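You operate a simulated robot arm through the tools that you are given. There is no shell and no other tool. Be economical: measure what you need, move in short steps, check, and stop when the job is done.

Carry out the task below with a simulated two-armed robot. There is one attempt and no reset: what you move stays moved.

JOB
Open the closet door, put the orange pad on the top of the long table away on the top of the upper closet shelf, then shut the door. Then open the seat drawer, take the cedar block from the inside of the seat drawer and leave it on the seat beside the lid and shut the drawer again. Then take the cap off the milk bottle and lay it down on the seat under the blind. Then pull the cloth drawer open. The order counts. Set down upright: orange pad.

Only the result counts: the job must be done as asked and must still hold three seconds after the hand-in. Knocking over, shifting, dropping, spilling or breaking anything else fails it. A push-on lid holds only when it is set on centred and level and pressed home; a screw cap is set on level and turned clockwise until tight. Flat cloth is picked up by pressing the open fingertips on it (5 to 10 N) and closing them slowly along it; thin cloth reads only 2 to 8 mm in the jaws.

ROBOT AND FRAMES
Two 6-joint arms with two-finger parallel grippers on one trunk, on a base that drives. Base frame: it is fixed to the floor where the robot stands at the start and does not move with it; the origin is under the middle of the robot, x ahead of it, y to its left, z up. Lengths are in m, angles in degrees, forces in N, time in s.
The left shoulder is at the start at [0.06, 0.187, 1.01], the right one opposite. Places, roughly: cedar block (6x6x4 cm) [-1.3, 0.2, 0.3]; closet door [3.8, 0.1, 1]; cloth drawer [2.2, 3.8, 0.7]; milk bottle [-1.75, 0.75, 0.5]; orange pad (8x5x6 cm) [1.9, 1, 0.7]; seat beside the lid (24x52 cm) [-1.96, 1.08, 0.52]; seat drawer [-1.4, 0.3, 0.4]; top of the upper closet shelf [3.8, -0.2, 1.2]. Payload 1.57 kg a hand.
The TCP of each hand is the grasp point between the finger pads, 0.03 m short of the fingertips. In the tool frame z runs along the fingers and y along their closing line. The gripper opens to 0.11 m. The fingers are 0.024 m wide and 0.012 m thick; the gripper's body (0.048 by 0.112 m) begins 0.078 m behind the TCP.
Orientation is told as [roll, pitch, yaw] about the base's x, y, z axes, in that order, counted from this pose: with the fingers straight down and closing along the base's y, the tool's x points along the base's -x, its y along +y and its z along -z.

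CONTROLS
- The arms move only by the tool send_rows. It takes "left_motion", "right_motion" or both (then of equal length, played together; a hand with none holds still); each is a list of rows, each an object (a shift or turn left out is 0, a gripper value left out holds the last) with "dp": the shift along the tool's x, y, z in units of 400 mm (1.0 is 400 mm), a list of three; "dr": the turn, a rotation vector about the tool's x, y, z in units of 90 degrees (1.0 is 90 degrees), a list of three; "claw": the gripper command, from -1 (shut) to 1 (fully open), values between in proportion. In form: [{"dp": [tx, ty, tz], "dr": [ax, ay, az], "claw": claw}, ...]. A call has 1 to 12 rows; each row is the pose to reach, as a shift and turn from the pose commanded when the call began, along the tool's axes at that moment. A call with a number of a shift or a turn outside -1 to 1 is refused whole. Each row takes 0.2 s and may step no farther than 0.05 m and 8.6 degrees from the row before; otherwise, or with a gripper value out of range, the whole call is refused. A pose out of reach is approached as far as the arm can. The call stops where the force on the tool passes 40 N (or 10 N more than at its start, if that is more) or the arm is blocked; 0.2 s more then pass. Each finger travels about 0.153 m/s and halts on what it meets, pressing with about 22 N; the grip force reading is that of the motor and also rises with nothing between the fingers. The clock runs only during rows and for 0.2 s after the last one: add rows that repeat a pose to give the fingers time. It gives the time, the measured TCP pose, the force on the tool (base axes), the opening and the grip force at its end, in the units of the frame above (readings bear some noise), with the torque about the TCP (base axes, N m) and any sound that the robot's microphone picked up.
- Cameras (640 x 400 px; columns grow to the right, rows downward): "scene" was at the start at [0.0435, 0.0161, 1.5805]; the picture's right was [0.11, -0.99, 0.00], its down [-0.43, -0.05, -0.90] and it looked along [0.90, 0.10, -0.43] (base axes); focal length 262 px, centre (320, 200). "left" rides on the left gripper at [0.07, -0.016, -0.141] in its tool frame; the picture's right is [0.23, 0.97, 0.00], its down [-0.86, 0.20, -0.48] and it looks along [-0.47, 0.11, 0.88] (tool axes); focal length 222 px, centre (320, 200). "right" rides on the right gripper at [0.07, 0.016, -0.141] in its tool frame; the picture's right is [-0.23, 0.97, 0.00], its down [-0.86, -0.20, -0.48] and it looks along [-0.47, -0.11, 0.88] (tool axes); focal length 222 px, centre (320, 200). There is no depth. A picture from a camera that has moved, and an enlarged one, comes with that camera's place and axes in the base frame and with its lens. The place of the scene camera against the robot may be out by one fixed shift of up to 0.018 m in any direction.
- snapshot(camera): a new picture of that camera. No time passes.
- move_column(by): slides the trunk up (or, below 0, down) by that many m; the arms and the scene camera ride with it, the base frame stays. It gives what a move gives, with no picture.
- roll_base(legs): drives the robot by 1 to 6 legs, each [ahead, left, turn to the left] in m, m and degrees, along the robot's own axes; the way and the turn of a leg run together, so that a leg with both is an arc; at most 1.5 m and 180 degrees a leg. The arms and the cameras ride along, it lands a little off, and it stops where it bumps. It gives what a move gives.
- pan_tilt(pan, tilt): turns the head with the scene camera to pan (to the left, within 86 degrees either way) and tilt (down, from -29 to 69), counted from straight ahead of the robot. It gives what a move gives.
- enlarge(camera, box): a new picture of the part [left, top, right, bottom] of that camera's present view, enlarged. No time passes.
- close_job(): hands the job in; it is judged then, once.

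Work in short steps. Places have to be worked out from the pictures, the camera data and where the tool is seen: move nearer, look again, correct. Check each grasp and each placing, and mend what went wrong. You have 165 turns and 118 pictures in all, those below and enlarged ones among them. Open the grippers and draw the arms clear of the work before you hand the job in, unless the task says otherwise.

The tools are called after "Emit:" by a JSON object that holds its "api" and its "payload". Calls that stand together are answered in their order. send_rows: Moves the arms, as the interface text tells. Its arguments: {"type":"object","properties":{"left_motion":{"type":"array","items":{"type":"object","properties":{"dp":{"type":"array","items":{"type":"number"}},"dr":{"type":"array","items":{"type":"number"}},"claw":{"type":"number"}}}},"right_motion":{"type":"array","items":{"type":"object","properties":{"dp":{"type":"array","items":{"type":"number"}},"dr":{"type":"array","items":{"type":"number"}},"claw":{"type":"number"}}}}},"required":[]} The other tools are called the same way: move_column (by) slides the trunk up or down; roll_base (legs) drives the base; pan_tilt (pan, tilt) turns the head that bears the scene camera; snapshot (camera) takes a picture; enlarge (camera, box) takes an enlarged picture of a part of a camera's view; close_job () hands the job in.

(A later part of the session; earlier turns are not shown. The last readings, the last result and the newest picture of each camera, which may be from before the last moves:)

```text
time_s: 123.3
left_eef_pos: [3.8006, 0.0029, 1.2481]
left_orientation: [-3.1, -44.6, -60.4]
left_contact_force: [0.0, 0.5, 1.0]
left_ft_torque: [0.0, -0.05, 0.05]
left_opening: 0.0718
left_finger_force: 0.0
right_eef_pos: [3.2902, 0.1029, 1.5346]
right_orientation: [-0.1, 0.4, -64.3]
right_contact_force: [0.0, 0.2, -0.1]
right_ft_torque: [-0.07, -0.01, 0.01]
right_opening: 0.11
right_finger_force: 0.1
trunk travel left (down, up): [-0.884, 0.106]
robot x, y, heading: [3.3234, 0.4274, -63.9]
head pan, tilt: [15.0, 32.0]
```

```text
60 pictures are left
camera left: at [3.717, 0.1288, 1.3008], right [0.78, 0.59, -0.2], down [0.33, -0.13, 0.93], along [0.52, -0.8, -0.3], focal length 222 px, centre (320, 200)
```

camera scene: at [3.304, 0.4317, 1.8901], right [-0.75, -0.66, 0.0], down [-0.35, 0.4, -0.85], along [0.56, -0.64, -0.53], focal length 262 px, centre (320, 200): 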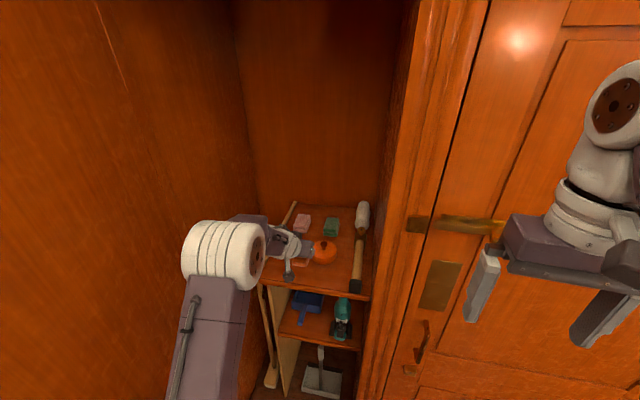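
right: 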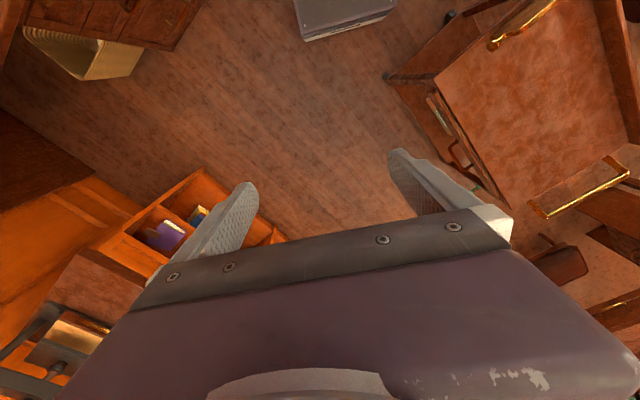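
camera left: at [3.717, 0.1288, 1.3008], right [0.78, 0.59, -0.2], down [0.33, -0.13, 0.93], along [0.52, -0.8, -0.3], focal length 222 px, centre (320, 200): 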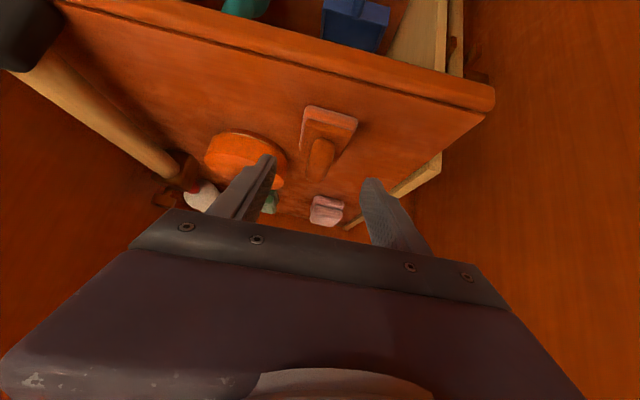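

The pad stands upright on the shelf. I back out and level the tool to prepare for closing the door by its edge.

Emit:
{"api": "roll_base", "payload": {"legs": [[-0.25, 0, 0], [-0.2, -0.08, 0]]}}

Emit:
{"api": "send_rows", "payload": {"left_motion": [{"dr": [0, -0.09, 0]}, {"dr": [0, -0.18, 0]}, {"dr": [0, -0.27, 0]}, {"dr": [0, -0.36, 0]}, {"dr": [0, -0.45, 0]}, {"dr": [0, -0.5, 0], "claw": 1}]}}

Emit:
{"api": "pan_tilt", "payload": {"pan": 20, "tilt": 30}}

Emit:
{"api": "snapshot", "payload": {"camera": "scene"}}

Emit:
{"api": "snapshot", "payload": {"camera": "left"}}

```text
time_s: 126.4
left_eef_pos: [3.5345, 0.3674, 1.246]
left_orientation: [-3.2, -44.2, -60.3]
left_contact_force: [1.1, 0.2, 0.3]
left_ft_torque: [-0.01, 0.05, 0.0]
left_opening: 0.0717
left_finger_force: 0.1
right_eef_pos: [3.0274, 0.4658, 1.5342]
right_orientation: [-0.3, 0.9, -64.4]
right_contact_force: [-0.4, -0.5, -0.7]
right_ft_torque: [0.05, 0.01, -0.01]
right_opening: 0.1098
right_finger_force: 0.1
trunk travel left (down, up): [-0.884, 0.106]
robot x, y, heading: [3.0537, 0.7982, -64.1]
head pan, tilt: [15.0, 32.0]
```

```text
time_s: 127.8
left_eef_pos: [3.5774, 0.2927, 1.3282]
left_orientation: [-37.2, -86.3, -25.3]
left_contact_force: [-0.5, 0.3, -0.4]
left_ft_torque: [0.01, 0.01, -0.01]
left_opening: 0.1099
left_finger_force: 0.1
left hand out of reach, approached as far as the arm can: row 1, 4, 5, 6
right_eef_pos: [3.0233, 0.4698, 1.5348]
right_orientation: [-0.2, 0.7, -64.3]
right_contact_force: [0.0, 0.3, 0.0]
right_ft_torque: [0.0, 0.03, 0.02]
right_opening: 0.1099
right_finger_force: 0.1
trunk travel left (down, up): [-0.884, 0.106]
robot x, y, heading: [3.0531, 0.8006, -64.2]
head pan, tilt: [15.0, 32.0]
```

```text
time_s: 128.5
left_eef_pos: [3.5762, 0.294, 1.3277]
left_orientation: [-36.5, -86.1, -26.0]
left_contact_force: [-0.2, 0.4, 0.4]
left_ft_torque: [0.02, -0.01, -0.02]
left_opening: 0.1099
left_finger_force: 0.1
right_eef_pos: [3.0227, 0.4697, 1.5358]
right_orientation: [-0.1, 0.7, -64.3]
right_contact_force: [-0.4, 0.2, 0.7]
right_ft_torque: [-0.02, -0.01, -0.02]
right_opening: 0.1098
right_finger_force: 0.0
trunk travel left (down, up): [-0.884, 0.106]
robot x, y, heading: [3.0554, 0.7982, -64.1]
head pan, tilt: [20.0, 30.0]
```

```text
59 pictures are left
camera scene: at [3.1047, 0.798, 1.8181], right [-0.69, -0.72, 0.0], down [-0.36, 0.35, -0.87], along [0.62, -0.6, -0.5], focal length 262 px, centre (320, 200)
```

scene: 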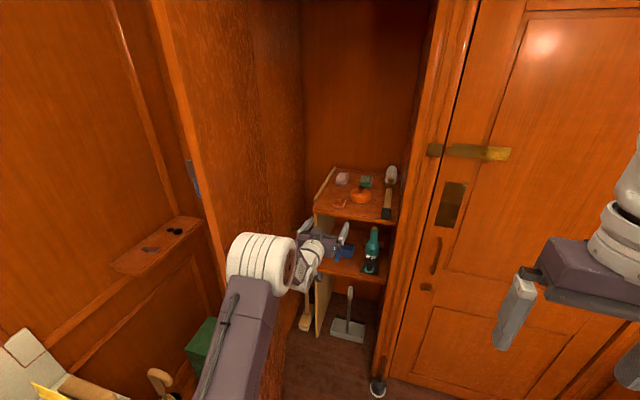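

```text
58 pictures are left
camera left: at [3.4925, 0.4129, 1.2663], right [0.85, 0.46, -0.26], down [0.01, 0.49, 0.87], along [0.53, -0.74, 0.41], focal length 222 px, centre (320, 200)
```

left: 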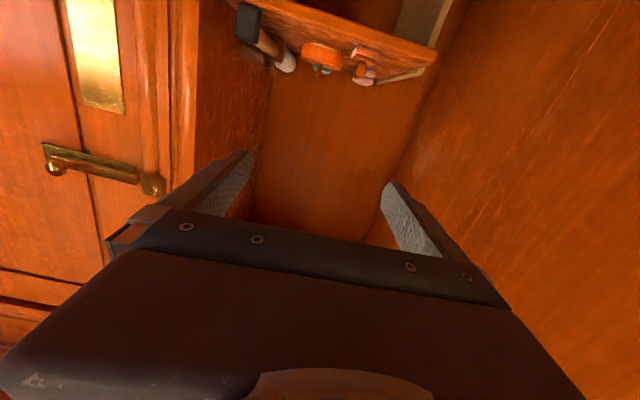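

Door edge is near (3.60, 0.645), door at ~135°. I position so the open jaws point along the door from its edge.

Emit:
{"api": "roll_base", "payload": {"legs": [[-0.295, -0.047, 0], [0, 0, 17]]}}

Emit:
{"api": "snapshot", "payload": {"camera": "left"}}

Emit:
{"api": "snapshot", "payload": {"camera": "scene"}}

```text
time_s: 131.5
left_eef_pos: [3.5287, 0.7121, 1.3276]
left_orientation: [-36.6, -86.3, -9.0]
left_contact_force: [-0.6, 1.0, 1.1]
left_ft_torque: [0.0, 0.03, -0.01]
left_opening: 0.1102
left_finger_force: 0.0
right_eef_pos: [2.947, 0.7214, 1.5361]
right_orientation: [-0.2, 0.5, -47.4]
right_contact_force: [-0.2, 0.4, 0.6]
right_ft_torque: [0.02, -0.01, -0.04]
right_opening: 0.1099
right_finger_force: 0.0
trunk travel left (down, up): [-0.884, 0.106]
robot x, y, heading: [2.8839, 1.0438, -47.2]
head pan, tilt: [20.0, 30.0]
```

```text
57 pictures are left
camera left: at [3.4132, 0.8024, 1.2668], right [0.68, 0.68, -0.26], down [-0.14, 0.47, 0.87], along [0.72, -0.56, 0.41], focal length 222 px, centre (320, 200)
```

left: 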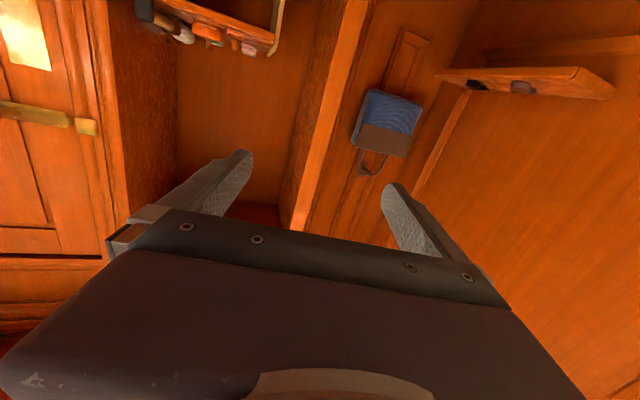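

```text
56 pictures are left
camera scene: at [2.9325, 1.056, 1.8181], right [-0.46, -0.89, 0.0], down [-0.44, 0.23, -0.87], along [0.77, -0.4, -0.5], focal length 262 px, centre (320, 200)
```

scene: 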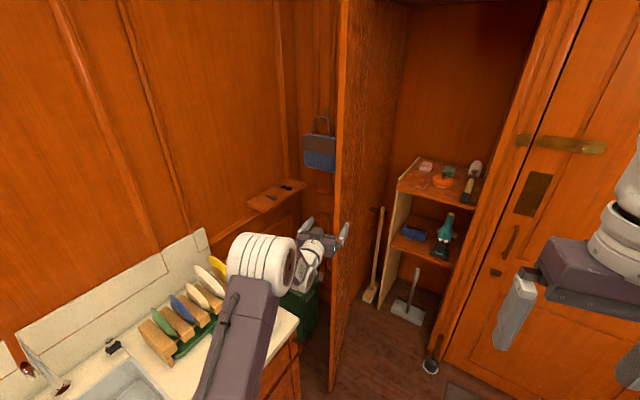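

The door edge lies centred between the open fingers. I advance to straddle it.

Emit:
{"api": "roll_base", "payload": {"legs": [[0.12, 0, 0]]}}

Emit:
{"api": "snapshot", "payload": {"camera": "left"}}

```text
time_s: 132.7
left_eef_pos: [3.6062, 0.628, 1.3303]
left_orientation: [-38.6, -86.4, -7.2]
left_contact_force: [-0.3, 0.3, 0.1]
left_ft_torque: [-0.01, 0.03, 0.01]
left_opening: 0.1101
left_finger_force: 0.0
right_eef_pos: [3.0241, 0.6374, 1.5362]
right_orientation: [-0.2, 0.2, -47.5]
right_contact_force: [-0.5, 0.3, 0.6]
right_ft_torque: [-0.04, -0.04, 0.02]
right_opening: 0.1101
right_finger_force: 0.0
trunk travel left (down, up): [-0.884, 0.106]
robot x, y, heading: [2.9627, 0.9601, -47.4]
head pan, tilt: [20.0, 30.0]
```

```text
55 pictures are left
camera left: at [3.4918, 0.7179, 1.2684], right [0.68, 0.68, -0.26], down [-0.14, 0.47, 0.87], along [0.72, -0.56, 0.42], focal length 222 px, centre (320, 200)
```

left: 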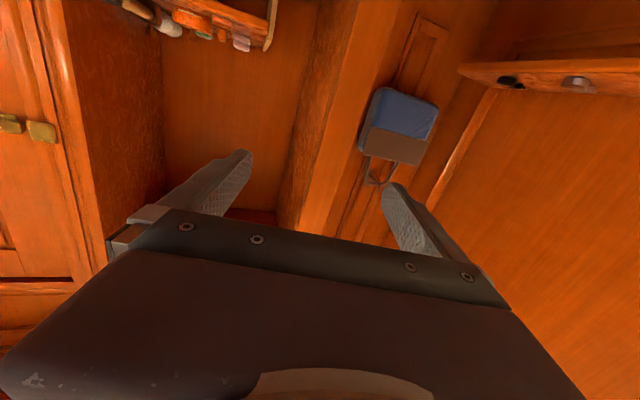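

I advance slightly more and then sweep right so the outer finger swings the door toward closed.

Emit:
{"api": "roll_base", "payload": {"legs": [[0.03, 0, 0], [0.03, -0.21, 0], [0.09, -0.165, 0]]}}

Emit:
{"api": "snapshot", "payload": {"camera": "scene"}}

Emit:
{"api": "snapshot", "payload": {"camera": "left"}}

```text
time_s: 135.9
left_eef_pos: [3.4378, 0.2613, 1.3279]
left_orientation: [-38.9, -86.1, -6.9]
left_contact_force: [0.7, 0.4, 0.1]
left_ft_torque: [0.02, 0.0, -0.04]
left_opening: 0.11
left_finger_force: 0.0
right_eef_pos: [2.8562, 0.2734, 1.5358]
right_orientation: [-0.3, 0.3, -47.6]
right_contact_force: [-0.4, 0.3, 0.3]
right_ft_torque: [-0.04, 0.04, 0.0]
right_opening: 0.1101
right_finger_force: 0.0
trunk travel left (down, up): [-0.884, 0.106]
robot x, y, heading: [2.7928, 0.5935, -47.4]
head pan, tilt: [20.0, 30.0]
```

```text
54 pictures are left
camera scene: at [2.8432, 0.6075, 1.8181], right [-0.46, -0.89, 0.0], down [-0.45, 0.23, -0.87], along [0.77, -0.4, -0.5], focal length 262 px, centre (320, 200)
```

scene: 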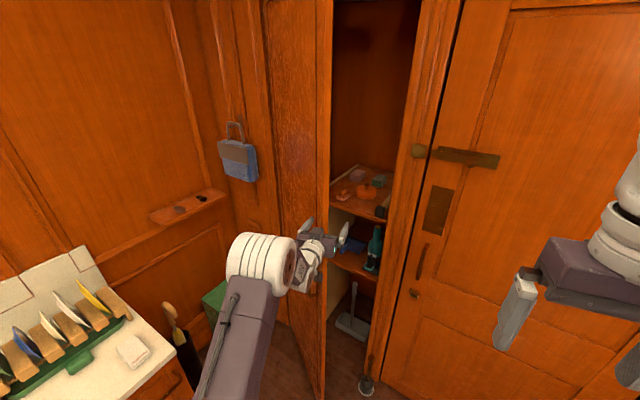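

```text
53 pictures are left
camera left: at [3.3226, 0.3517, 1.2667], right [0.68, 0.68, -0.27], down [-0.13, 0.48, 0.87], along [0.72, -0.56, 0.42], focal length 222 px, centre (320, 200)
```

left: 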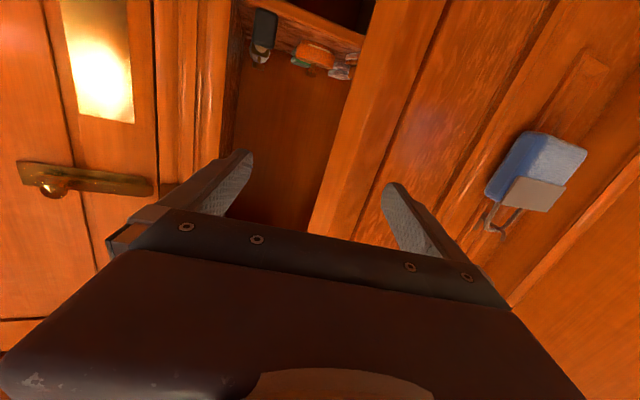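

The door is mostly closed. I back out, close the jaws, move left in front of the door's outer face and push it shut with the fingertips.

Emit:
{"api": "roll_base", "payload": {"legs": [[-0.13, 0, 0], [0, 0, -14.6], [-0.16, 0, 0], [0, 0.24, 0]]}}

Emit:
{"api": "send_rows", "payload": {"left_motion": [{"claw": 0}, {"claw": -1}, {"claw": -1}, {"claw": -1}]}}

Emit:
{"api": "snapshot", "payload": {"camera": "scene"}}

```text
time_s: 140.5
left_eef_pos: [3.378, 0.457, 1.3281]
left_orientation: [-34.5, -86.4, -25.8]
left_contact_force: [0.0, 0.2, 0.4]
left_ft_torque: [0.0, 0.01, 0.04]
left_opening: 0.1099
left_finger_force: 0.1
right_eef_pos: [2.8189, 0.6131, 1.5342]
right_orientation: [0.0, 0.6, -62.2]
right_contact_force: [0.1, 0.3, -0.2]
right_ft_torque: [0.02, -0.02, 0.01]
right_opening: 0.1101
right_finger_force: 0.0
trunk travel left (down, up): [-0.884, 0.106]
robot x, y, heading: [2.8424, 0.9438, -62.0]
head pan, tilt: [20.0, 30.0]
```

```text
time_s: 141.5
left_eef_pos: [3.3792, 0.4589, 1.327]
left_orientation: [-36.9, -86.2, -23.5]
left_contact_force: [0.1, -0.6, 0.4]
left_ft_torque: [-0.01, 0.03, 0.0]
left_opening: 0.0
left_finger_force: 21.6
right_eef_pos: [2.8229, 0.6152, 1.5349]
right_orientation: [-0.2, 0.6, -62.2]
right_contact_force: [-0.6, 0.9, 0.5]
right_ft_torque: [0.01, 0.03, 0.01]
right_opening: 0.1099
right_finger_force: 0.1
trunk travel left (down, up): [-0.884, 0.106]
robot x, y, heading: [2.8384, 0.9437, -61.8]
head pan, tilt: [20.0, 30.0]
```

```text
52 pictures are left
camera scene: at [2.8918, 0.9455, 1.8181], right [-0.67, -0.75, 0.0], down [-0.37, 0.33, -0.87], along [0.65, -0.58, -0.5], focal length 262 px, centre (320, 200)
```

scene: 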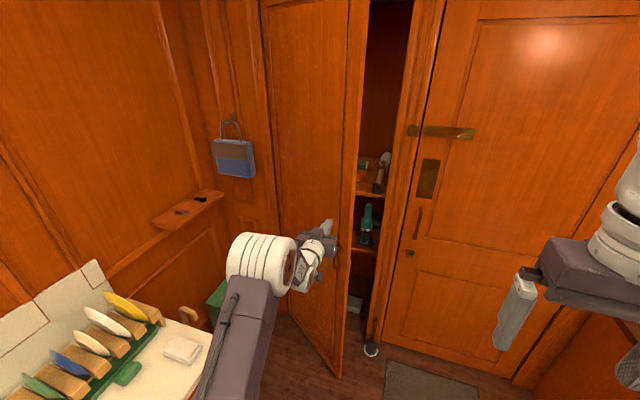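

The hand is in front of the door's outer face near the free edge. I push forward.

Emit:
{"api": "roll_base", "payload": {"legs": [[0.25, 0.04, 0], [0.26, 0, 0]]}}

Emit:
{"api": "snapshot", "payload": {"camera": "scene"}}

```text
time_s: 144.9
left_eef_pos: [3.6565, 0.0332, 1.3273]
left_orientation: [-35.6, -86.2, -24.7]
left_contact_force: [0.0, -0.4, -0.1]
left_ft_torque: [-0.03, 0.01, 0.0]
left_opening: 0.0001
left_finger_force: 21.4
right_eef_pos: [3.0987, 0.1864, 1.5335]
right_orientation: [-0.2, 0.5, -62.0]
right_contact_force: [-0.1, 0.3, 0.2]
right_ft_torque: [0.01, 0.0, 0.0]
right_opening: 0.1102
right_finger_force: 0.1
trunk travel left (down, up): [-0.884, 0.106]
robot x, y, heading: [3.1152, 0.5182, -61.7]
head pan, tilt: [20.0, 30.0]
stopped in leg 2: the force on the tool passed its limit (the readings are from after the stop); the commanded pose is now the measured one
```

```text
51 pictures are left
camera scene: at [3.166, 0.5169, 1.8181], right [-0.66, -0.75, 0.0], down [-0.37, 0.33, -0.87], along [0.65, -0.58, -0.5], focal length 262 px, centre (320, 200)
```

scene: 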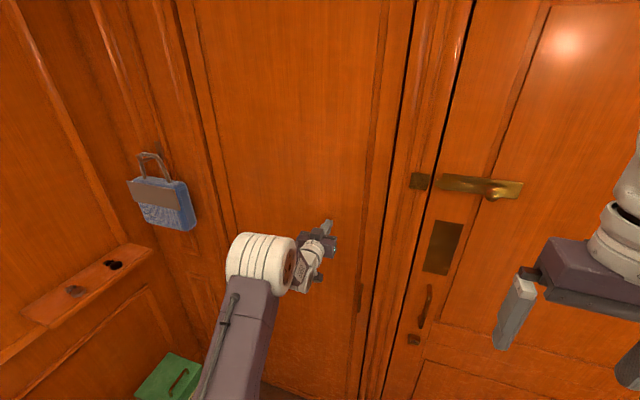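

The door looks shut; one more light push to confirm it is home.

Emit:
{"api": "roll_base", "payload": {"legs": [[0.03, 0, 0]]}}

Emit:
{"api": "enlarge", "payload": {"camera": "scene", "box": [300, 180, 492, 300]}}

```text
time_s: 145.7
left_eef_pos: [3.6577, 0.0305, 1.3315]
left_orientation: [-38.5, -86.4, -22.0]
left_contact_force: [-10.8, 18.0, 3.2]
left_ft_torque: [-0.38, -0.02, -0.01]
left_opening: 0.0001
left_finger_force: 21.6
right_eef_pos: [3.0994, 0.1828, 1.5367]
right_orientation: [-0.1, 0.2, -61.9]
right_contact_force: [-0.3, 0.0, -0.1]
right_ft_torque: [-0.03, 0.02, -0.02]
right_opening: 0.1099
right_finger_force: 0.2
trunk travel left (down, up): [-0.884, 0.106]
robot x, y, heading: [3.1211, 0.5105, -61.8]
head pan, tilt: [20.0, 30.0]
stopped in leg 1: the force on the tool passed its limit (the readings are from after the stop); the commanded pose is now the measured one
```

```text
3.33 times, centred on (396, 240) of scene
camera zoom: at [3.1657, 0.5157, 1.8183], right [-0.66, -0.75, 0.0], down [-0.37, 0.33, -0.87], along [0.65, -0.58, -0.49], focal length 875 px, centre (67, 67)
```

zoom: 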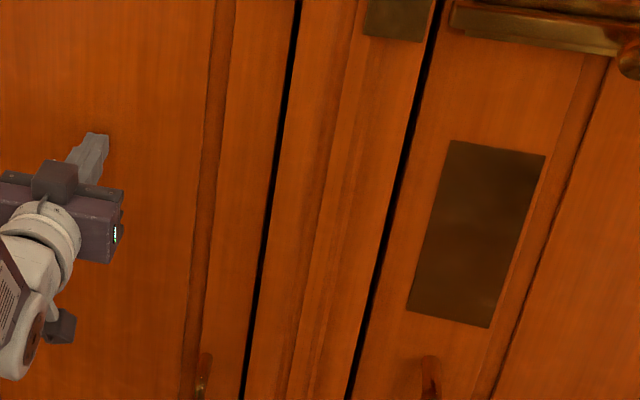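

The closet is shut. Next the seat: I back off, turn toward the window bench and drive down the corridor, then look before going on.

Emit:
{"api": "roll_base", "payload": {"legs": [[-0.43, 0, 0], [0, 0, -90.2], [1.1, 0, 0], [1.0, 0, 0]]}}

Emit:
{"api": "pan_tilt", "payload": {"pan": 0, "tilt": 30}}

Emit:
{"api": "snapshot", "payload": {"camera": "scene"}}

```text
time_s: 162.2
left_eef_pos: [0.5677, -0.6413, 1.3262]
left_orientation: [-35.4, -86.1, -115.3]
left_contact_force: [0.6, 0.3, -0.2]
left_ft_torque: [0.04, -0.03, 0.02]
left_opening: 0.0002
left_finger_force: 20.8
right_eef_pos: [0.7231, -0.0849, 1.535]
right_orientation: [-0.2, 0.6, -152.4]
right_contact_force: [0.5, 0.2, -0.2]
right_ft_torque: [0.0, 0.0, 0.02]
right_opening: 0.11
right_finger_force: 0.1
trunk travel left (down, up): [-0.884, 0.106]
robot x, y, heading: [1.0524, -0.1031, -151.9]
head pan, tilt: [20.0, 30.0]
```

```text
time_s: 163.0
left_eef_pos: [0.5663, -0.6436, 1.3269]
left_orientation: [-34.8, -86.1, -115.8]
left_contact_force: [0.4, -0.1, 0.5]
left_ft_torque: [0.0, 0.03, -0.03]
left_opening: 0.0003
left_finger_force: 21.5
right_eef_pos: [0.7233, -0.0867, 1.5335]
right_orientation: [-0.2, 0.6, -152.4]
right_contact_force: [1.0, 0.8, -0.9]
right_ft_torque: [0.0, 0.0, 0.0]
right_opening: 0.1101
right_finger_force: 0.1
trunk travel left (down, up): [-0.884, 0.106]
robot x, y, heading: [1.0532, -0.1082, -152.0]
head pan, tilt: [0.0, 30.0]
```

```text
49 pictures are left
camera scene: at [1.0391, -0.1132, 1.8181], right [-0.47, 0.88, 0.0], down [0.44, 0.23, -0.87], along [-0.76, -0.41, -0.5], focal length 262 px, centre (320, 200)
```

scene: 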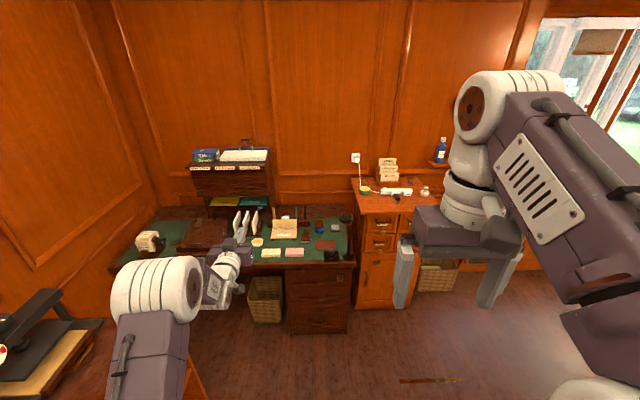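

Desk and a drawer cabinet are ahead; the bench is further right. I go forward, then diagonally to the right past the trolley toward the window bench.

Emit:
{"api": "roll_base", "payload": {"legs": [[0.6, 0, 0], [0.26, -0.58, 0], [0, -0.75, 0]]}}

Emit:
{"api": "pan_tilt", "payload": {"pan": -10, "tilt": 35}}

Emit:
{"api": "snapshot", "payload": {"camera": "scene"}}

```text
time_s: 172.9
left_eef_pos: [-0.7984, 0.0923, 1.3273]
left_orientation: [-34.6, -86.1, -116.6]
left_contact_force: [0.3, 0.6, 0.4]
left_ft_torque: [0.01, 0.01, 0.03]
left_opening: 0.0
left_finger_force: 21.2
right_eef_pos: [-0.6379, 0.648, 1.5348]
right_orientation: [-0.2, 0.5, -152.9]
right_contact_force: [0.1, 0.3, 0.2]
right_ft_torque: [-0.04, -0.02, 0.02]
right_opening: 0.1099
right_finger_force: 0.0
trunk travel left (down, up): [-0.884, 0.106]
robot x, y, heading: [-0.3086, 0.6199, -152.5]
head pan, tilt: [0.0, 30.0]
stopped in leg 3: the robot was blocked; the commanded pose is now the measured one
```

```text
time_s: 173.6
left_eef_pos: [-0.8012, 0.0919, 1.3271]
left_orientation: [-34.0, -86.2, -117.2]
left_contact_force: [-0.7, 0.2, 0.7]
left_ft_torque: [-0.05, 0.0, 0.0]
left_opening: 0.0
left_finger_force: 21.5
right_eef_pos: [-0.6382, 0.6477, 1.5336]
right_orientation: [-0.1, 0.6, -153.0]
right_contact_force: [0.2, -0.3, 0.2]
right_ft_torque: [-0.02, -0.01, -0.01]
right_opening: 0.1098
right_finger_force: 0.0
trunk travel left (down, up): [-0.884, 0.106]
robot x, y, heading: [-0.306, 0.6231, -152.6]
head pan, tilt: [-10.0, 35.0]
```

```text
48 pictures are left
camera scene: at [-0.3263, 0.6327, 1.8103], right [-0.3, 0.95, 0.0], down [0.55, 0.17, -0.82], along [-0.78, -0.25, -0.57], focal length 262 px, centre (320, 200)
```

scene: 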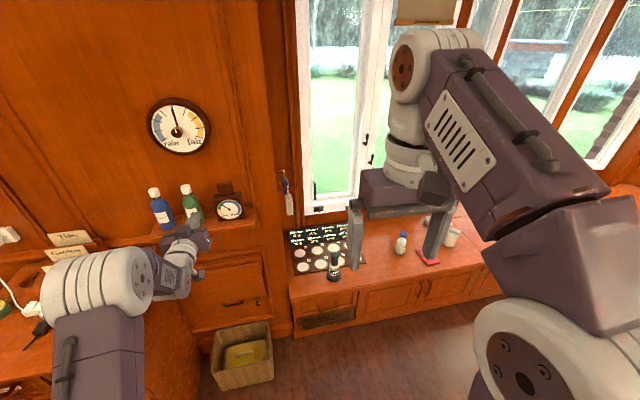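

The base touched something on the right (armchair), so I stop moving that way. I see the bench: bottle with blue cap, cups, and a panel at its left end. I enlarge that region.

Emit:
{"api": "enlarge", "payload": {"camera": "scene", "box": [270, 210, 510, 360]}}

```text
2.67 times, centred on (390, 285) of scene
camera zoom: at [-0.3263, 0.6327, 1.8103], right [-0.3, 0.95, 0.0], down [0.55, 0.17, -0.82], along [-0.78, -0.25, -0.57], focal length 700 px, centre (133, -27)
```

zoom: 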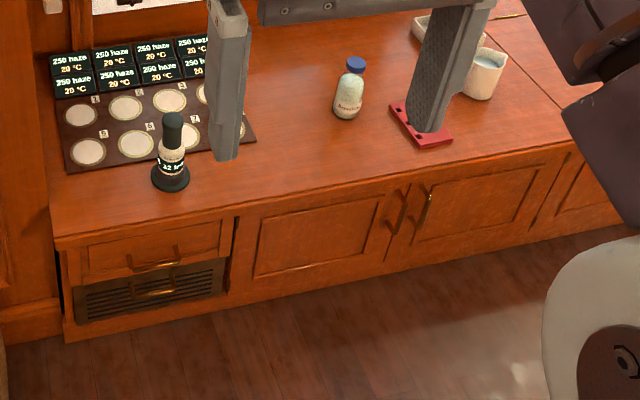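

The seat drawer (handle bar at about (-1.21, 0.39, 0.39)) is at the bench's left end. I'll use the right arm: bring its tool to 45° forward-down, then roll it 90° so the jaws straddle the horizontal bar.

Emit:
{"api": "send_rows", "payload": {"right_motion": [{"dp": [-0.1, 0, 0.05], "dr": [0, -0.09, 0]}, {"dp": [-0.2, 0, 0.1], "dr": [0, -0.18, 0]}, {"dp": [-0.3, 0, 0.15], "dr": [0, -0.27, 0]}, {"dp": [-0.4, 0, 0.2], "dr": [0, -0.36, 0]}, {"dp": [-0.5, 0, 0.25], "dr": [0, -0.45, 0]}, {"dp": [-0.55, 0, 0.3], "dr": [0, -0.5, 0]}]}}

Emit:
{"api": "send_rows", "payload": {"right_motion": [{"dr": [0, 0, 0.09]}, {"dr": [0, 0, 0.18]}, {"dr": [0, 0, 0.27]}, {"dr": [0, 0, 0.36]}, {"dr": [0, 0, 0.45]}, {"dr": [0, 0, 0.54]}, {"dr": [0, 0, 0.63]}, {"dr": [0, 0, 0.72]}, {"dr": [0, 0, 0.81]}, {"dr": [0, 0, 0.9]}, {"dr": [0, 0, 0.98]}]}}

Emit:
{"api": "snapshot", "payload": {"camera": "right"}}

```text
time_s: 175.0
left_eef_pos: [-0.799, 0.0899, 1.3261]
left_orientation: [-34.4, -86.1, -116.9]
left_contact_force: [-0.4, -0.1, 0.0]
left_ft_torque: [-0.01, -0.02, 0.01]
left_opening: 0.0
left_finger_force: 21.1
right_eef_pos: [-0.8332, 0.5461, 1.4107]
right_orientation: [-0.3, -44.4, -152.8]
right_contact_force: [0.2, -0.5, 0.7]
right_ft_torque: [-0.02, -0.02, -0.01]
right_opening: 0.11
right_finger_force: 0.2
trunk travel left (down, up): [-0.884, 0.106]
robot x, y, heading: [-0.3032, 0.6232, -152.7]
head pan, tilt: [-10.0, 35.0]
```

```text
time_s: 177.4
left_eef_pos: [-0.7996, 0.0896, 1.3268]
left_orientation: [-35.0, -86.1, -116.4]
left_contact_force: [-0.8, -0.1, 0.1]
left_ft_torque: [-0.01, 0.02, 0.0]
left_opening: 0.0
left_finger_force: 21.0
right_eef_pos: [-0.8334, 0.5463, 1.4108]
right_orientation: [44.5, -1.4, 118.2]
right_contact_force: [0.9, 0.2, 0.2]
right_ft_torque: [-0.02, 0.02, 0.0]
right_opening: 0.1099
right_finger_force: 0.1
trunk travel left (down, up): [-0.884, 0.106]
robot x, y, heading: [-0.3049, 0.625, -152.6]
head pan, tilt: [-10.0, 35.0]
```

```text
46 pictures are left
camera right: at [-0.7218, 0.5227, 1.5209], right [-0.71, -0.14, 0.69], down [0.02, 0.97, 0.22], along [-0.7, 0.17, -0.69], focal length 222 px, centre (320, 200)
```

right: 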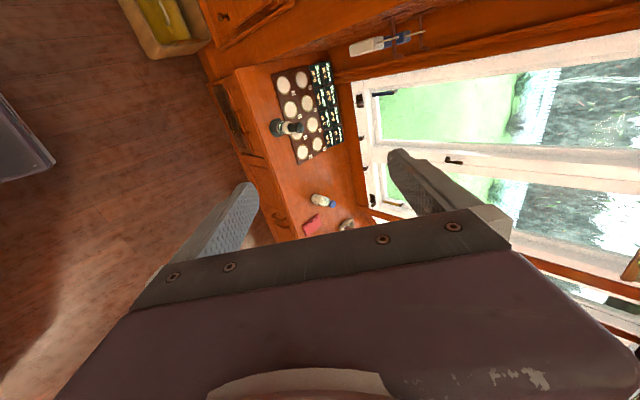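

The roll works. Now I fold the left arm back (tool down, near the body) so it will stay clear when I lower the trunk, and lower the right hand within the arm.

Emit:
{"api": "send_rows", "payload": {"left_motion": [{"dp": [-0.04, 0, -0.08], "dr": [0, 0.083, 0]}, {"dp": [-0.08, 0, -0.16], "dr": [0, 0.166, 0]}, {"dp": [-0.12, 0, -0.25], "dr": [0, 0.25, 0]}, {"dp": [-0.16, 0, -0.33], "dr": [0, 0.333, 0]}, {"dp": [-0.2, 0, -0.41], "dr": [0, 0.416, 0]}, {"dp": [-0.24, 0, -0.5], "dr": [0, 0.5, 0]}, {"dp": [-0.28, 0, -0.58], "dr": [0, 0.583, 0]}, {"dp": [-0.32, 0, -0.66], "dr": [0, 0.666, 0]}, {"dp": [-0.36, 0, -0.75], "dr": [0, 0.75, 0]}, {"dp": [-0.4, 0, -0.83], "dr": [0, 0.833, 0]}, {"dp": [-0.45, 0, -0.91], "dr": [0, 0.916, 0]}, {"dp": [-0.5, 0, -0.96], "dr": [0, 0.96, 0]}]}}

Emit:
{"api": "send_rows", "payload": {"right_motion": [{"dp": [0, -0.06, 0.06]}, {"dp": [0, -0.12, 0.12]}, {"dp": [0, -0.18, 0.18]}, {"dp": [0, -0.24, 0.24]}, {"dp": [0, -0.28, 0.28]}]}}

```text
time_s: 180.0
left_eef_pos: [-0.5049, 0.2209, 1.3387]
left_orientation: [-7.5, -16.1, -150.6]
left_contact_force: [-0.8, 0.3, 0.8]
left_ft_torque: [0.04, 0.0, -0.04]
left_opening: 0.0002
left_finger_force: 21.0
left hand out of reach, approached as far as the arm can: row 4, 5, 7, 8, 9, 10, 11, 12
right_eef_pos: [-0.8335, 0.5471, 1.4113]
right_orientation: [44.4, -1.5, 118.2]
right_contact_force: [0.3, 0.5, -0.9]
right_ft_torque: [0.02, 0.03, 0.04]
right_opening: 0.11
right_finger_force: 0.1
trunk travel left (down, up): [-0.884, 0.106]
robot x, y, heading: [-0.3078, 0.6245, -152.6]
head pan, tilt: [-10.0, 35.0]
```

```text
time_s: 181.2
left_eef_pos: [-0.5047, 0.2222, 1.341]
left_orientation: [-7.5, -16.1, -150.6]
left_contact_force: [-0.3, -0.3, -0.2]
left_ft_torque: [0.01, -0.01, -0.04]
left_opening: 0.0
left_finger_force: 22.0
right_eef_pos: [-0.8346, 0.5418, 1.2845]
right_orientation: [42.2, 0.2, 119.7]
right_contact_force: [-0.3, 0.1, 0.2]
right_ft_torque: [-0.01, 0.03, 0.01]
right_opening: 0.1096
right_finger_force: 0.0
right hand out of reach, approached as far as the arm can: row 3, 4, 5
trunk travel left (down, up): [-0.884, 0.106]
robot x, y, heading: [-0.3068, 0.6267, -152.5]
head pan, tilt: [-10.0, 35.0]
```

I lower the trunk 0.4 + 0.35 here in the free floor area and look with the scene camera.

Emit:
{"api": "move_column", "payload": {"by": -0.4}}

Emit:
{"api": "move_column", "payload": {"by": -0.36}}

Emit:
{"api": "roll_base", "payload": {"legs": [[0.2, -0.03, 0.5]]}}

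Emit:
{"api": "snapshot", "payload": {"camera": "right"}}

Emit:
{"api": "snapshot", "payload": {"camera": "scene"}}

```text
time_s: 185.0
left_eef_pos: [-0.504, 0.223, 0.941]
left_orientation: [-7.5, -16.3, -150.6]
left_contact_force: [-0.1, -0.8, -0.1]
left_ft_torque: [-0.01, 0.04, -0.03]
left_opening: 0.0003
left_finger_force: 21.3
right_eef_pos: [-0.8347, 0.5423, 0.8845]
right_orientation: [42.3, 0.2, 119.8]
right_contact_force: [-1.4, 0.8, 0.0]
right_ft_torque: [0.03, 0.02, 0.0]
right_opening: 0.1101
right_finger_force: 0.0
trunk travel left (down, up): [-0.484, 0.506]
robot x, y, heading: [-0.3075, 0.6245, -152.8]
head pan, tilt: [-10.0, 35.0]
```

```text
time_s: 188.5
left_eef_pos: [-0.5054, 0.2217, 0.5808]
left_orientation: [-7.5, -16.4, -150.5]
left_contact_force: [0.2, -0.9, 0.1]
left_ft_torque: [0.0, -0.01, 0.0]
left_opening: 0.0
left_finger_force: 21.4
right_eef_pos: [-0.8344, 0.5413, 0.5253]
right_orientation: [42.4, 0.3, 119.9]
right_contact_force: [-0.5, -0.3, 0.5]
right_ft_torque: [-0.02, -0.01, -0.01]
right_opening: 0.1102
right_finger_force: 0.0
trunk travel left (down, up): [-0.124, 0.866]
robot x, y, heading: [-0.306, 0.62, -152.6]
head pan, tilt: [-10.0, 35.0]
```

```text
time_s: 190.1
left_eef_pos: [-0.6913, 0.1542, 0.5807]
left_orientation: [-7.5, -16.2, -149.9]
left_contact_force: [-0.7, 0.5, 0.1]
left_ft_torque: [-0.02, 0.01, 0.02]
left_opening: 0.0
left_finger_force: 21.3
right_eef_pos: [-1.024, 0.4721, 0.5261]
right_orientation: [42.4, 0.2, 120.3]
right_contact_force: [-0.4, 0.7, 0.0]
right_ft_torque: [0.02, 0.0, 0.01]
right_opening: 0.1101
right_finger_force: 0.0
trunk travel left (down, up): [-0.124, 0.866]
robot x, y, heading: [-0.4986, 0.5593, -152.1]
head pan, tilt: [-10.0, 35.0]
```

```text
45 pictures are left
camera right: at [-0.9163, 0.4529, 0.6388], right [-0.74, -0.17, 0.65], down [-0.03, 0.98, 0.22], along [-0.67, 0.14, -0.72], focal length 222 px, centre (320, 200)
```

right: 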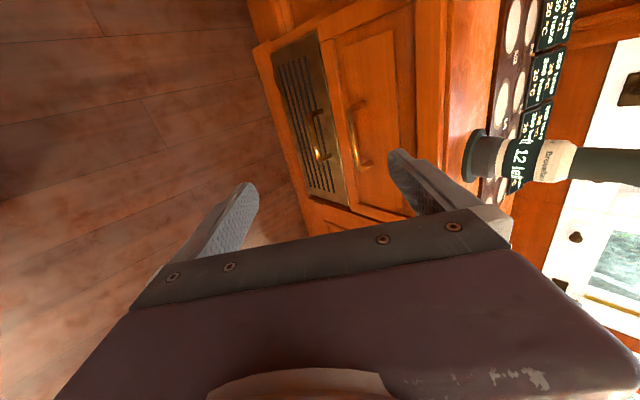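

```text
44 pictures are left
camera scene: at [-0.5157, 0.5643, 1.0503], right [-0.31, 0.95, 0.0], down [0.55, 0.18, -0.82], along [-0.78, -0.25, -0.57], focal length 262 px, centre (320, 200)
```

scene: 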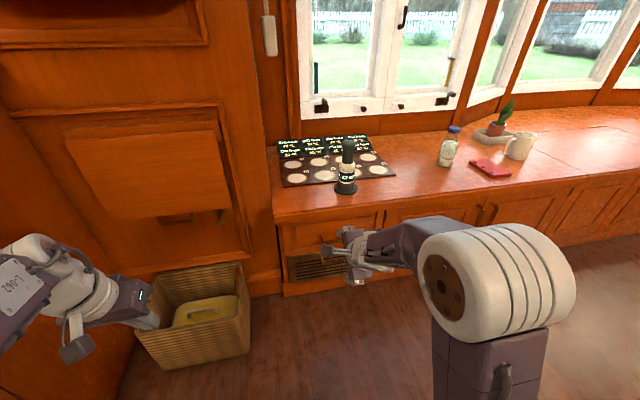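

Handle centre ≈ (-1.205, 0.39, 0.385). I narrow the right jaws to 5 cm, lower to z≈0.41 and approach to about 4 cm short of it.

Emit:
{"api": "send_rows", "payload": {"right_motion": [{"claw": 0.3}, {"claw": -0.1}, {"claw": -0.1}]}}

Emit:
{"api": "move_column", "payload": {"by": -0.118}}

Emit:
{"api": "roll_base", "payload": {"legs": [[0.13, -0.01, 0]]}}

Emit:
{"api": "snapshot", "payload": {"camera": "right"}}

Emit:
{"api": "enlarge", "payload": {"camera": "scene", "box": [260, 190, 420, 290]}}

```text
time_s: 190.9
left_eef_pos: [-0.6918, 0.1546, 0.5801]
left_orientation: [-7.5, -16.3, -150.1]
left_contact_force: [0.9, 0.8, 0.0]
left_ft_torque: [-0.03, 0.02, -0.01]
left_opening: 0.0
left_finger_force: 21.3
right_eef_pos: [-1.0236, 0.4715, 0.5245]
right_orientation: [42.3, 0.2, 120.3]
right_contact_force: [0.6, 0.0, 0.1]
right_ft_torque: [0.01, 0.02, -0.03]
right_opening: 0.0497
right_finger_force: 0.1
trunk travel left (down, up): [-0.124, 0.866]
robot x, y, heading: [-0.4968, 0.557, -152.1]
head pan, tilt: [-10.0, 35.0]
```

```text
time_s: 192.4
left_eef_pos: [-0.6911, 0.154, 0.463]
left_orientation: [-7.5, -16.3, -150.0]
left_contact_force: [-0.8, 0.0, -0.1]
left_ft_torque: [0.02, 0.02, -0.01]
left_opening: 0.0
left_finger_force: 21.1
right_eef_pos: [-1.0233, 0.4711, 0.407]
right_orientation: [42.2, 0.2, 120.3]
right_contact_force: [0.1, -0.2, -0.5]
right_ft_torque: [0.0, -0.01, 0.01]
right_opening: 0.0495
right_finger_force: 0.0
trunk travel left (down, up): [-0.006, 0.984]
robot x, y, heading: [-0.4988, 0.5552, -152.0]
head pan, tilt: [-10.0, 35.0]
```

```text
time_s: 193.7
left_eef_pos: [-0.8126, 0.1022, 0.462]
left_orientation: [-7.5, -16.2, -150.0]
left_contact_force: [0.2, 0.3, 0.0]
left_ft_torque: [-0.01, -0.03, -0.01]
left_opening: 0.0002
left_finger_force: 20.9
right_eef_pos: [-1.1434, 0.418, 0.4073]
right_orientation: [42.4, 0.3, 120.5]
right_contact_force: [-0.9, -1.0, -0.2]
right_ft_torque: [0.0, 0.01, 0.02]
right_opening: 0.0492
right_finger_force: 0.0
trunk travel left (down, up): [-0.006, 0.984]
robot x, y, heading: [-0.6183, 0.5062, -151.6]
head pan, tilt: [-10.0, 35.0]
```

```text
43 pictures are left
camera right: at [-1.036, 0.4007, 0.5209], right [-0.74, -0.17, 0.65], down [-0.03, 0.98, 0.22], along [-0.67, 0.14, -0.72], focal length 222 px, centre (320, 200)
```

right: 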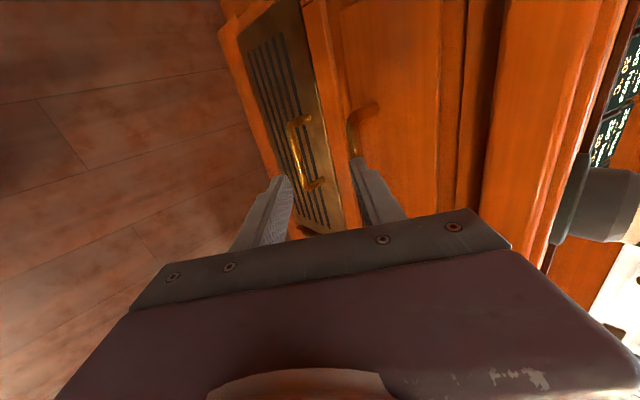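

```text
4.00 times, centred on (340, 240) of scene
camera zoom: at [-0.6354, 0.5123, 0.9323], right [-0.31, 0.95, 0.0], down [0.55, 0.18, -0.82], along [-0.78, -0.25, -0.57], focal length 1050 px, centre (240, 40)
```

zoom: 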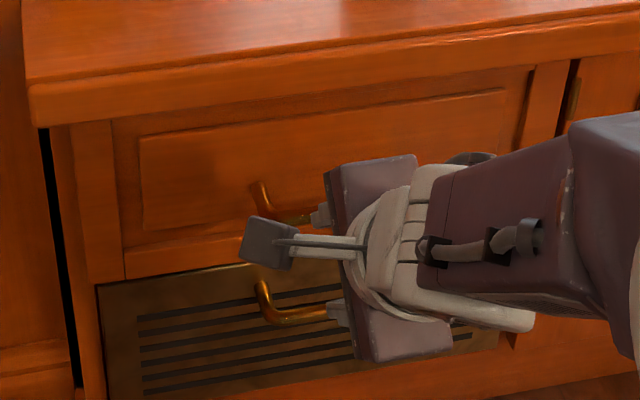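

Bar is ~7 cm ahead and 2 cm below TCP, as estimated. I roll forward 5 cm and check.

Emit:
{"api": "roll_base", "payload": {"legs": [[0.05, 0.0, 0]]}}

Emit:
{"api": "send_rows", "payload": {"right_motion": [{"dp": [0, 0, 0.02]}, {"dp": [0, 0, 0.04]}]}}

Emit:
{"api": "snapshot", "payload": {"camera": "right"}}

```text
time_s: 194.6
left_eef_pos: [-0.855, 0.0782, 0.462]
left_orientation: [-7.6, -16.3, -150.0]
left_contact_force: [1.1, -0.6, -0.8]
left_ft_torque: [0.01, 0.01, -0.01]
left_opening: 0.0
left_finger_force: 21.4
right_eef_pos: [-1.1878, 0.396, 0.4067]
right_orientation: [42.2, 0.1, 120.4]
right_contact_force: [0.1, -0.4, 0.0]
right_ft_torque: [0.0, -0.06, 0.02]
right_opening: 0.0494
right_finger_force: 0.0
trunk travel left (down, up): [-0.006, 0.984]
robot x, y, heading: [-0.6621, 0.484, -152.1]
head pan, tilt: [-10.0, 35.0]
```

```text
time_s: 195.2
left_eef_pos: [-0.8547, 0.0792, 0.463]
left_orientation: [-7.5, -16.4, -149.9]
left_contact_force: [-0.3, -0.4, 0.2]
left_ft_torque: [-0.03, 0.03, 0.01]
left_opening: 0.0
left_finger_force: 21.3
right_eef_pos: [-1.1969, 0.3911, 0.3949]
right_orientation: [42.1, 0.1, 120.4]
right_contact_force: [-0.8, 0.1, -0.7]
right_ft_torque: [0.0, 0.0, 0.01]
right_opening: 0.0495
right_finger_force: 0.1
right hand out of reach, approached as far as the arm can: row 1
trunk travel left (down, up): [-0.006, 0.984]
robot x, y, heading: [-0.6593, 0.4808, -152.1]
head pan, tilt: [-10.0, 35.0]
```

```text
41 pictures are left
camera right: at [-1.0893, 0.3722, 0.5095], right [-0.74, -0.17, 0.65], down [-0.03, 0.98, 0.22], along [-0.67, 0.14, -0.72], focal length 222 px, centre (320, 200)
```

right: 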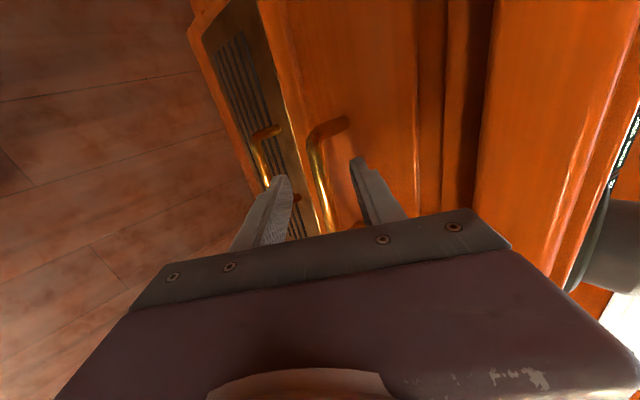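

The bar is now between the jaws with no contact. I close the right gripper and pull back a few centimetres.

Emit:
{"api": "send_rows", "payload": {"right_motion": [{"claw": -0.5}, {"claw": -1}, {"claw": -1}, {"claw": -1}]}}

Emit:
{"api": "roll_base", "payload": {"legs": [[-0.06, 0, 0]]}}

Emit:
{"api": "snapshot", "payload": {"camera": "right"}}

```text
time_s: 196.2
left_eef_pos: [-0.8545, 0.0793, 0.4646]
left_orientation: [-7.5, -16.6, -150.0]
left_contact_force: [-0.6, -0.3, 1.2]
left_ft_torque: [-0.01, 0.01, -0.03]
left_opening: 0.0
left_finger_force: 21.2
right_eef_pos: [-1.1957, 0.3918, 0.3982]
right_orientation: [42.5, 0.2, 120.3]
right_contact_force: [20.9, 12.1, 22.3]
right_ft_torque: [-0.08, -0.17, -0.06]
right_opening: 0.0
right_finger_force: 21.0
trunk travel left (down, up): [-0.006, 0.984]
robot x, y, heading: [-0.6591, 0.4827, -152.2]
head pan, tilt: [-10.0, 35.0]
```

```text
time_s: 197.2
left_eef_pos: [-0.8023, 0.1078, 0.4627]
left_orientation: [-7.5, -16.2, -150.1]
left_contact_force: [0.1, 0.0, -0.6]
left_ft_torque: [0.01, -0.01, 0.0]
left_opening: 0.0
left_finger_force: 21.0
right_eef_pos: [-1.1443, 0.4192, 0.3955]
right_orientation: [42.2, 0.2, 120.3]
right_contact_force: [0.2, -0.6, 0.4]
right_ft_torque: [-0.01, 0.0, -0.02]
right_opening: 0.0002
right_finger_force: 21.3
trunk travel left (down, up): [-0.006, 0.984]
robot x, y, heading: [-0.6053, 0.5119, -152.0]
head pan, tilt: [-10.0, 35.0]
```

```text
40 pictures are left
camera right: at [-1.0361, 0.4006, 0.5093], right [-0.74, -0.17, 0.65], down [-0.03, 0.98, 0.22], along [-0.67, 0.14, -0.72], focal length 222 px, centre (320, 200)
```

right: 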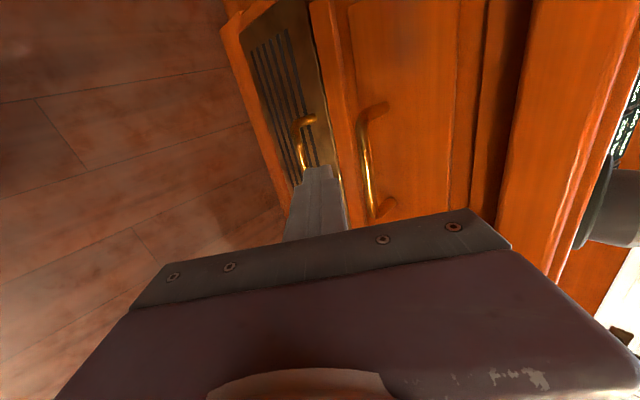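

The bar slipped out from the tips; it is at about (-1.217, 0.383, 0.371). I reopen to 4 cm, go forward again and 2 cm deeper along the tool axis.

Emit:
{"api": "send_rows", "payload": {"right_motion": [{"claw": -0.2}, {"claw": -0.2}]}}

Emit:
{"api": "roll_base", "payload": {"legs": [[0.056, 0, 0]]}}

Emit:
{"api": "move_column", "payload": {"by": -0.006}}

Emit:
{"api": "send_rows", "payload": {"right_motion": [{"dp": [0, 0, 0.02]}, {"dp": [0, 0, 0.035]}, {"dp": [0, 0, 0.045]}]}}

Emit:
{"api": "snapshot", "payload": {"camera": "right"}}

```text
time_s: 197.8
left_eef_pos: [-0.8021, 0.1076, 0.4625]
left_orientation: [-7.5, -16.3, -150.2]
left_contact_force: [0.3, 0.4, -0.7]
left_ft_torque: [0.02, -0.02, 0.01]
left_opening: 0.0
left_finger_force: 21.1
right_eef_pos: [-1.1427, 0.42, 0.3951]
right_orientation: [42.1, 0.2, 120.4]
right_contact_force: [-0.7, 0.1, 0.0]
right_ft_torque: [0.0, -0.01, -0.02]
right_opening: 0.0439
right_finger_force: 0.0
trunk travel left (down, up): [-0.006, 0.984]
robot x, y, heading: [-0.6068, 0.5107, -152.1]
head pan, tilt: [-10.0, 35.0]
```

```text
time_s: 198.7
left_eef_pos: [-0.8518, 0.0809, 0.4633]
left_orientation: [-7.5, -16.3, -149.9]
left_contact_force: [0.2, 0.1, 0.7]
left_ft_torque: [-0.01, -0.02, -0.02]
left_opening: 0.0
left_finger_force: 21.5
right_eef_pos: [-1.193, 0.3934, 0.3945]
right_orientation: [42.1, 0.2, 120.4]
right_contact_force: [0.5, -0.2, -0.2]
right_ft_torque: [0.0, -0.01, 0.02]
right_opening: 0.0442
right_finger_force: 0.0
trunk travel left (down, up): [-0.006, 0.984]
robot x, y, heading: [-0.6578, 0.4858, -152.0]
head pan, tilt: [-10.0, 35.0]
```

```text
time_s: 199.3
left_eef_pos: [-0.8513, 0.0821, 0.4565]
left_orientation: [-7.4, -16.2, -149.9]
left_contact_force: [-0.2, -0.2, -0.4]
left_ft_torque: [0.0, 0.02, 0.01]
left_opening: 0.0001
left_finger_force: 21.0
right_eef_pos: [-1.1918, 0.3938, 0.3894]
right_orientation: [42.1, 0.1, 120.3]
right_contact_force: [0.0, 0.3, 0.3]
right_ft_torque: [-0.03, -0.02, 0.0]
right_opening: 0.0439
right_finger_force: 0.1
trunk travel left (down, up): [0.0, 0.99]
robot x, y, heading: [-0.66, 0.4819, -152.1]
head pan, tilt: [-10.0, 35.0]
```

```text
time_s: 200.1
left_eef_pos: [-0.8521, 0.0801, 0.4571]
left_orientation: [-7.5, -16.2, -150.0]
left_contact_force: [-0.2, 0.2, -0.1]
left_ft_torque: [0.02, -0.01, 0.03]
left_opening: 0.0002
left_finger_force: 21.5
right_eef_pos: [-1.203, 0.3865, 0.3763]
right_orientation: [42.3, 0.0, 120.4]
right_contact_force: [-0.5, 0.4, -0.2]
right_ft_torque: [-0.03, -0.01, 0.0]
right_opening: 0.0442
right_finger_force: 0.1
trunk travel left (down, up): [0.0, 0.99]
robot x, y, heading: [-0.6552, 0.4848, -151.9]
head pan, tilt: [-10.0, 35.0]
```

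```text
39 pictures are left
camera right: at [-1.0959, 0.3675, 0.4904], right [-0.74, -0.17, 0.65], down [-0.03, 0.98, 0.22], along [-0.67, 0.14, -0.72], focal length 222 px, centre (320, 200)
```

right: 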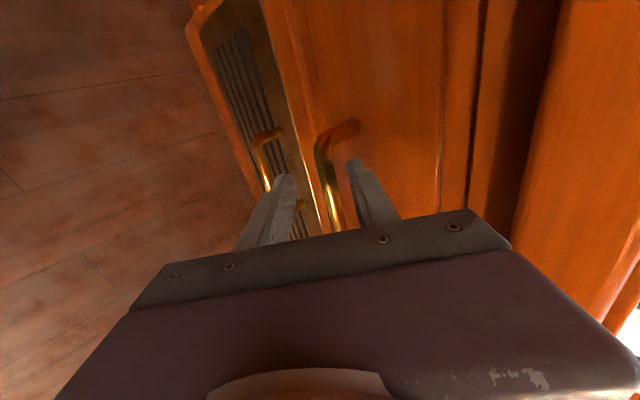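

The bar is now ~1.3 cm past the TCP, well inside the pads. Close and check the opening.

Emit:
{"api": "send_rows", "payload": {"right_motion": [{"claw": -0.6}, {"claw": -1}, {"claw": -1}, {"claw": -1}]}}

```text
time_s: 201.1
left_eef_pos: [-0.8516, 0.0822, 0.458]
left_orientation: [-7.6, -16.4, -150.0]
left_contact_force: [0.7, -0.6, 0.1]
left_ft_torque: [0.01, -0.06, 0.02]
left_opening: 0.0
left_finger_force: 21.2
right_eef_pos: [-1.2032, 0.3863, 0.3792]
right_orientation: [42.7, 0.1, 120.5]
right_contact_force: [-1.5, 1.5, 25.2]
right_ft_torque: [-0.2, 0.18, 0.42]
right_opening: 0.0122
right_finger_force: 30.0
trunk travel left (down, up): [0.0, 0.99]
robot x, y, heading: [-0.6565, 0.4829, -151.8]
head pan, tilt: [-10.0, 35.0]
```

Gripped the bar (12.2 mm, 30 N). I pull the drawer open by backing 0.22 m.

Emit:
{"api": "roll_base", "payload": {"legs": [[-0.1, 0, 0], [-0.1, 0, 0]]}}

Emit:
{"api": "snapshot", "payload": {"camera": "scene"}}

```text
time_s: 202.6
left_eef_pos: [-0.7595, 0.1318, 0.4567]
left_orientation: [-7.5, -16.3, -150.2]
left_contact_force: [0.1, 0.2, -0.4]
left_ft_torque: [0.01, 0.04, -0.03]
left_opening: 0.0
left_finger_force: 21.7
right_eef_pos: [-1.1127, 0.4356, 0.3784]
right_orientation: [42.7, 0.1, 120.2]
right_contact_force: [0.5, 0.5, -1.5]
right_ft_torque: [0.17, 0.17, 0.1]
right_opening: 0.0126
right_finger_force: 30.4
trunk travel left (down, up): [0.0, 0.99]
robot x, y, heading: [-0.5626, 0.5334, -152.4]
head pan, tilt: [-10.0, 35.0]
stopped in leg 2: the force on the tool passed its limit (the readings are from after the stop); the commanded pose is now the measured one
```

```text
38 pictures are left
camera scene: at [-0.5831, 0.5403, 0.9265], right [-0.31, 0.95, 0.0], down [0.55, 0.18, -0.82], along [-0.78, -0.25, -0.57], focal length 262 px, centre (320, 200)
```

scene: 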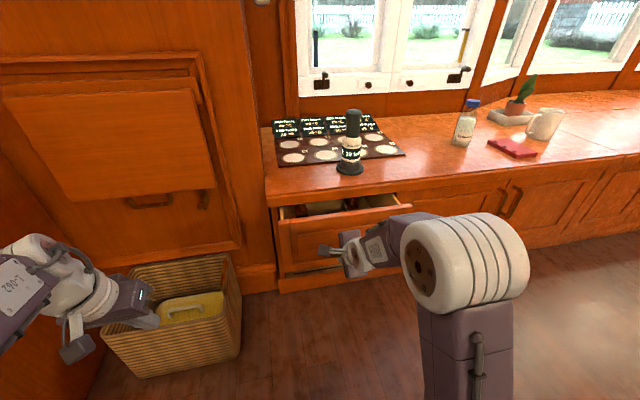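

The drawer came out ~10 cm, then force stopped it. I try pulling further gently.

Emit:
{"api": "roll_base", "payload": {"legs": [[-0.08, 0, 0]]}}

Emit:
{"api": "enlarge", "payload": {"camera": "scene", "box": [250, 160, 442, 280]}}

```text
time_s: 203.6
left_eef_pos: [-0.689, 0.1674, 0.4573]
left_orientation: [-7.4, -16.3, -150.2]
left_contact_force: [0.3, -0.4, -0.6]
left_ft_torque: [-0.01, 0.03, 0.01]
left_opening: 0.0002
left_finger_force: 20.9
right_eef_pos: [-1.0436, 0.4747, 0.3779]
right_orientation: [42.7, 0.2, 120.2]
right_contact_force: [-15.8, 28.1, -0.9]
right_ft_torque: [0.57, 0.35, 0.24]
right_opening: 0.0125
right_finger_force: 29.6
trunk travel left (down, up): [0.0, 0.99]
robot x, y, heading: [-0.4928, 0.5705, -152.0]
head pan, tilt: [-10.0, 35.0]
```

```text
3.33 times, centred on (346, 220) of scene
camera zoom: at [-0.5132, 0.5789, 0.9267], right [-0.31, 0.95, 0.0], down [0.55, 0.17, -0.82], along [-0.78, -0.25, -0.57], focal length 875 px, centre (233, 133)
```

zoom: 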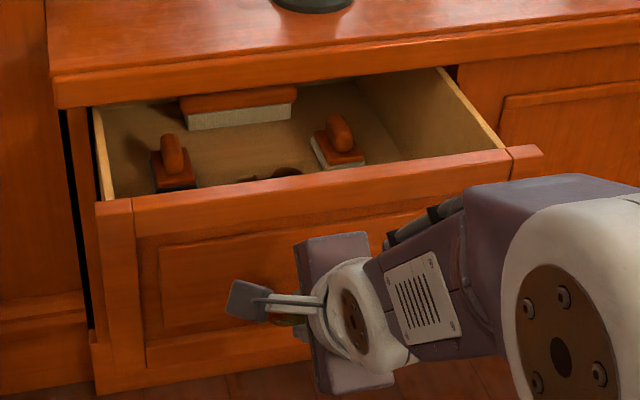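

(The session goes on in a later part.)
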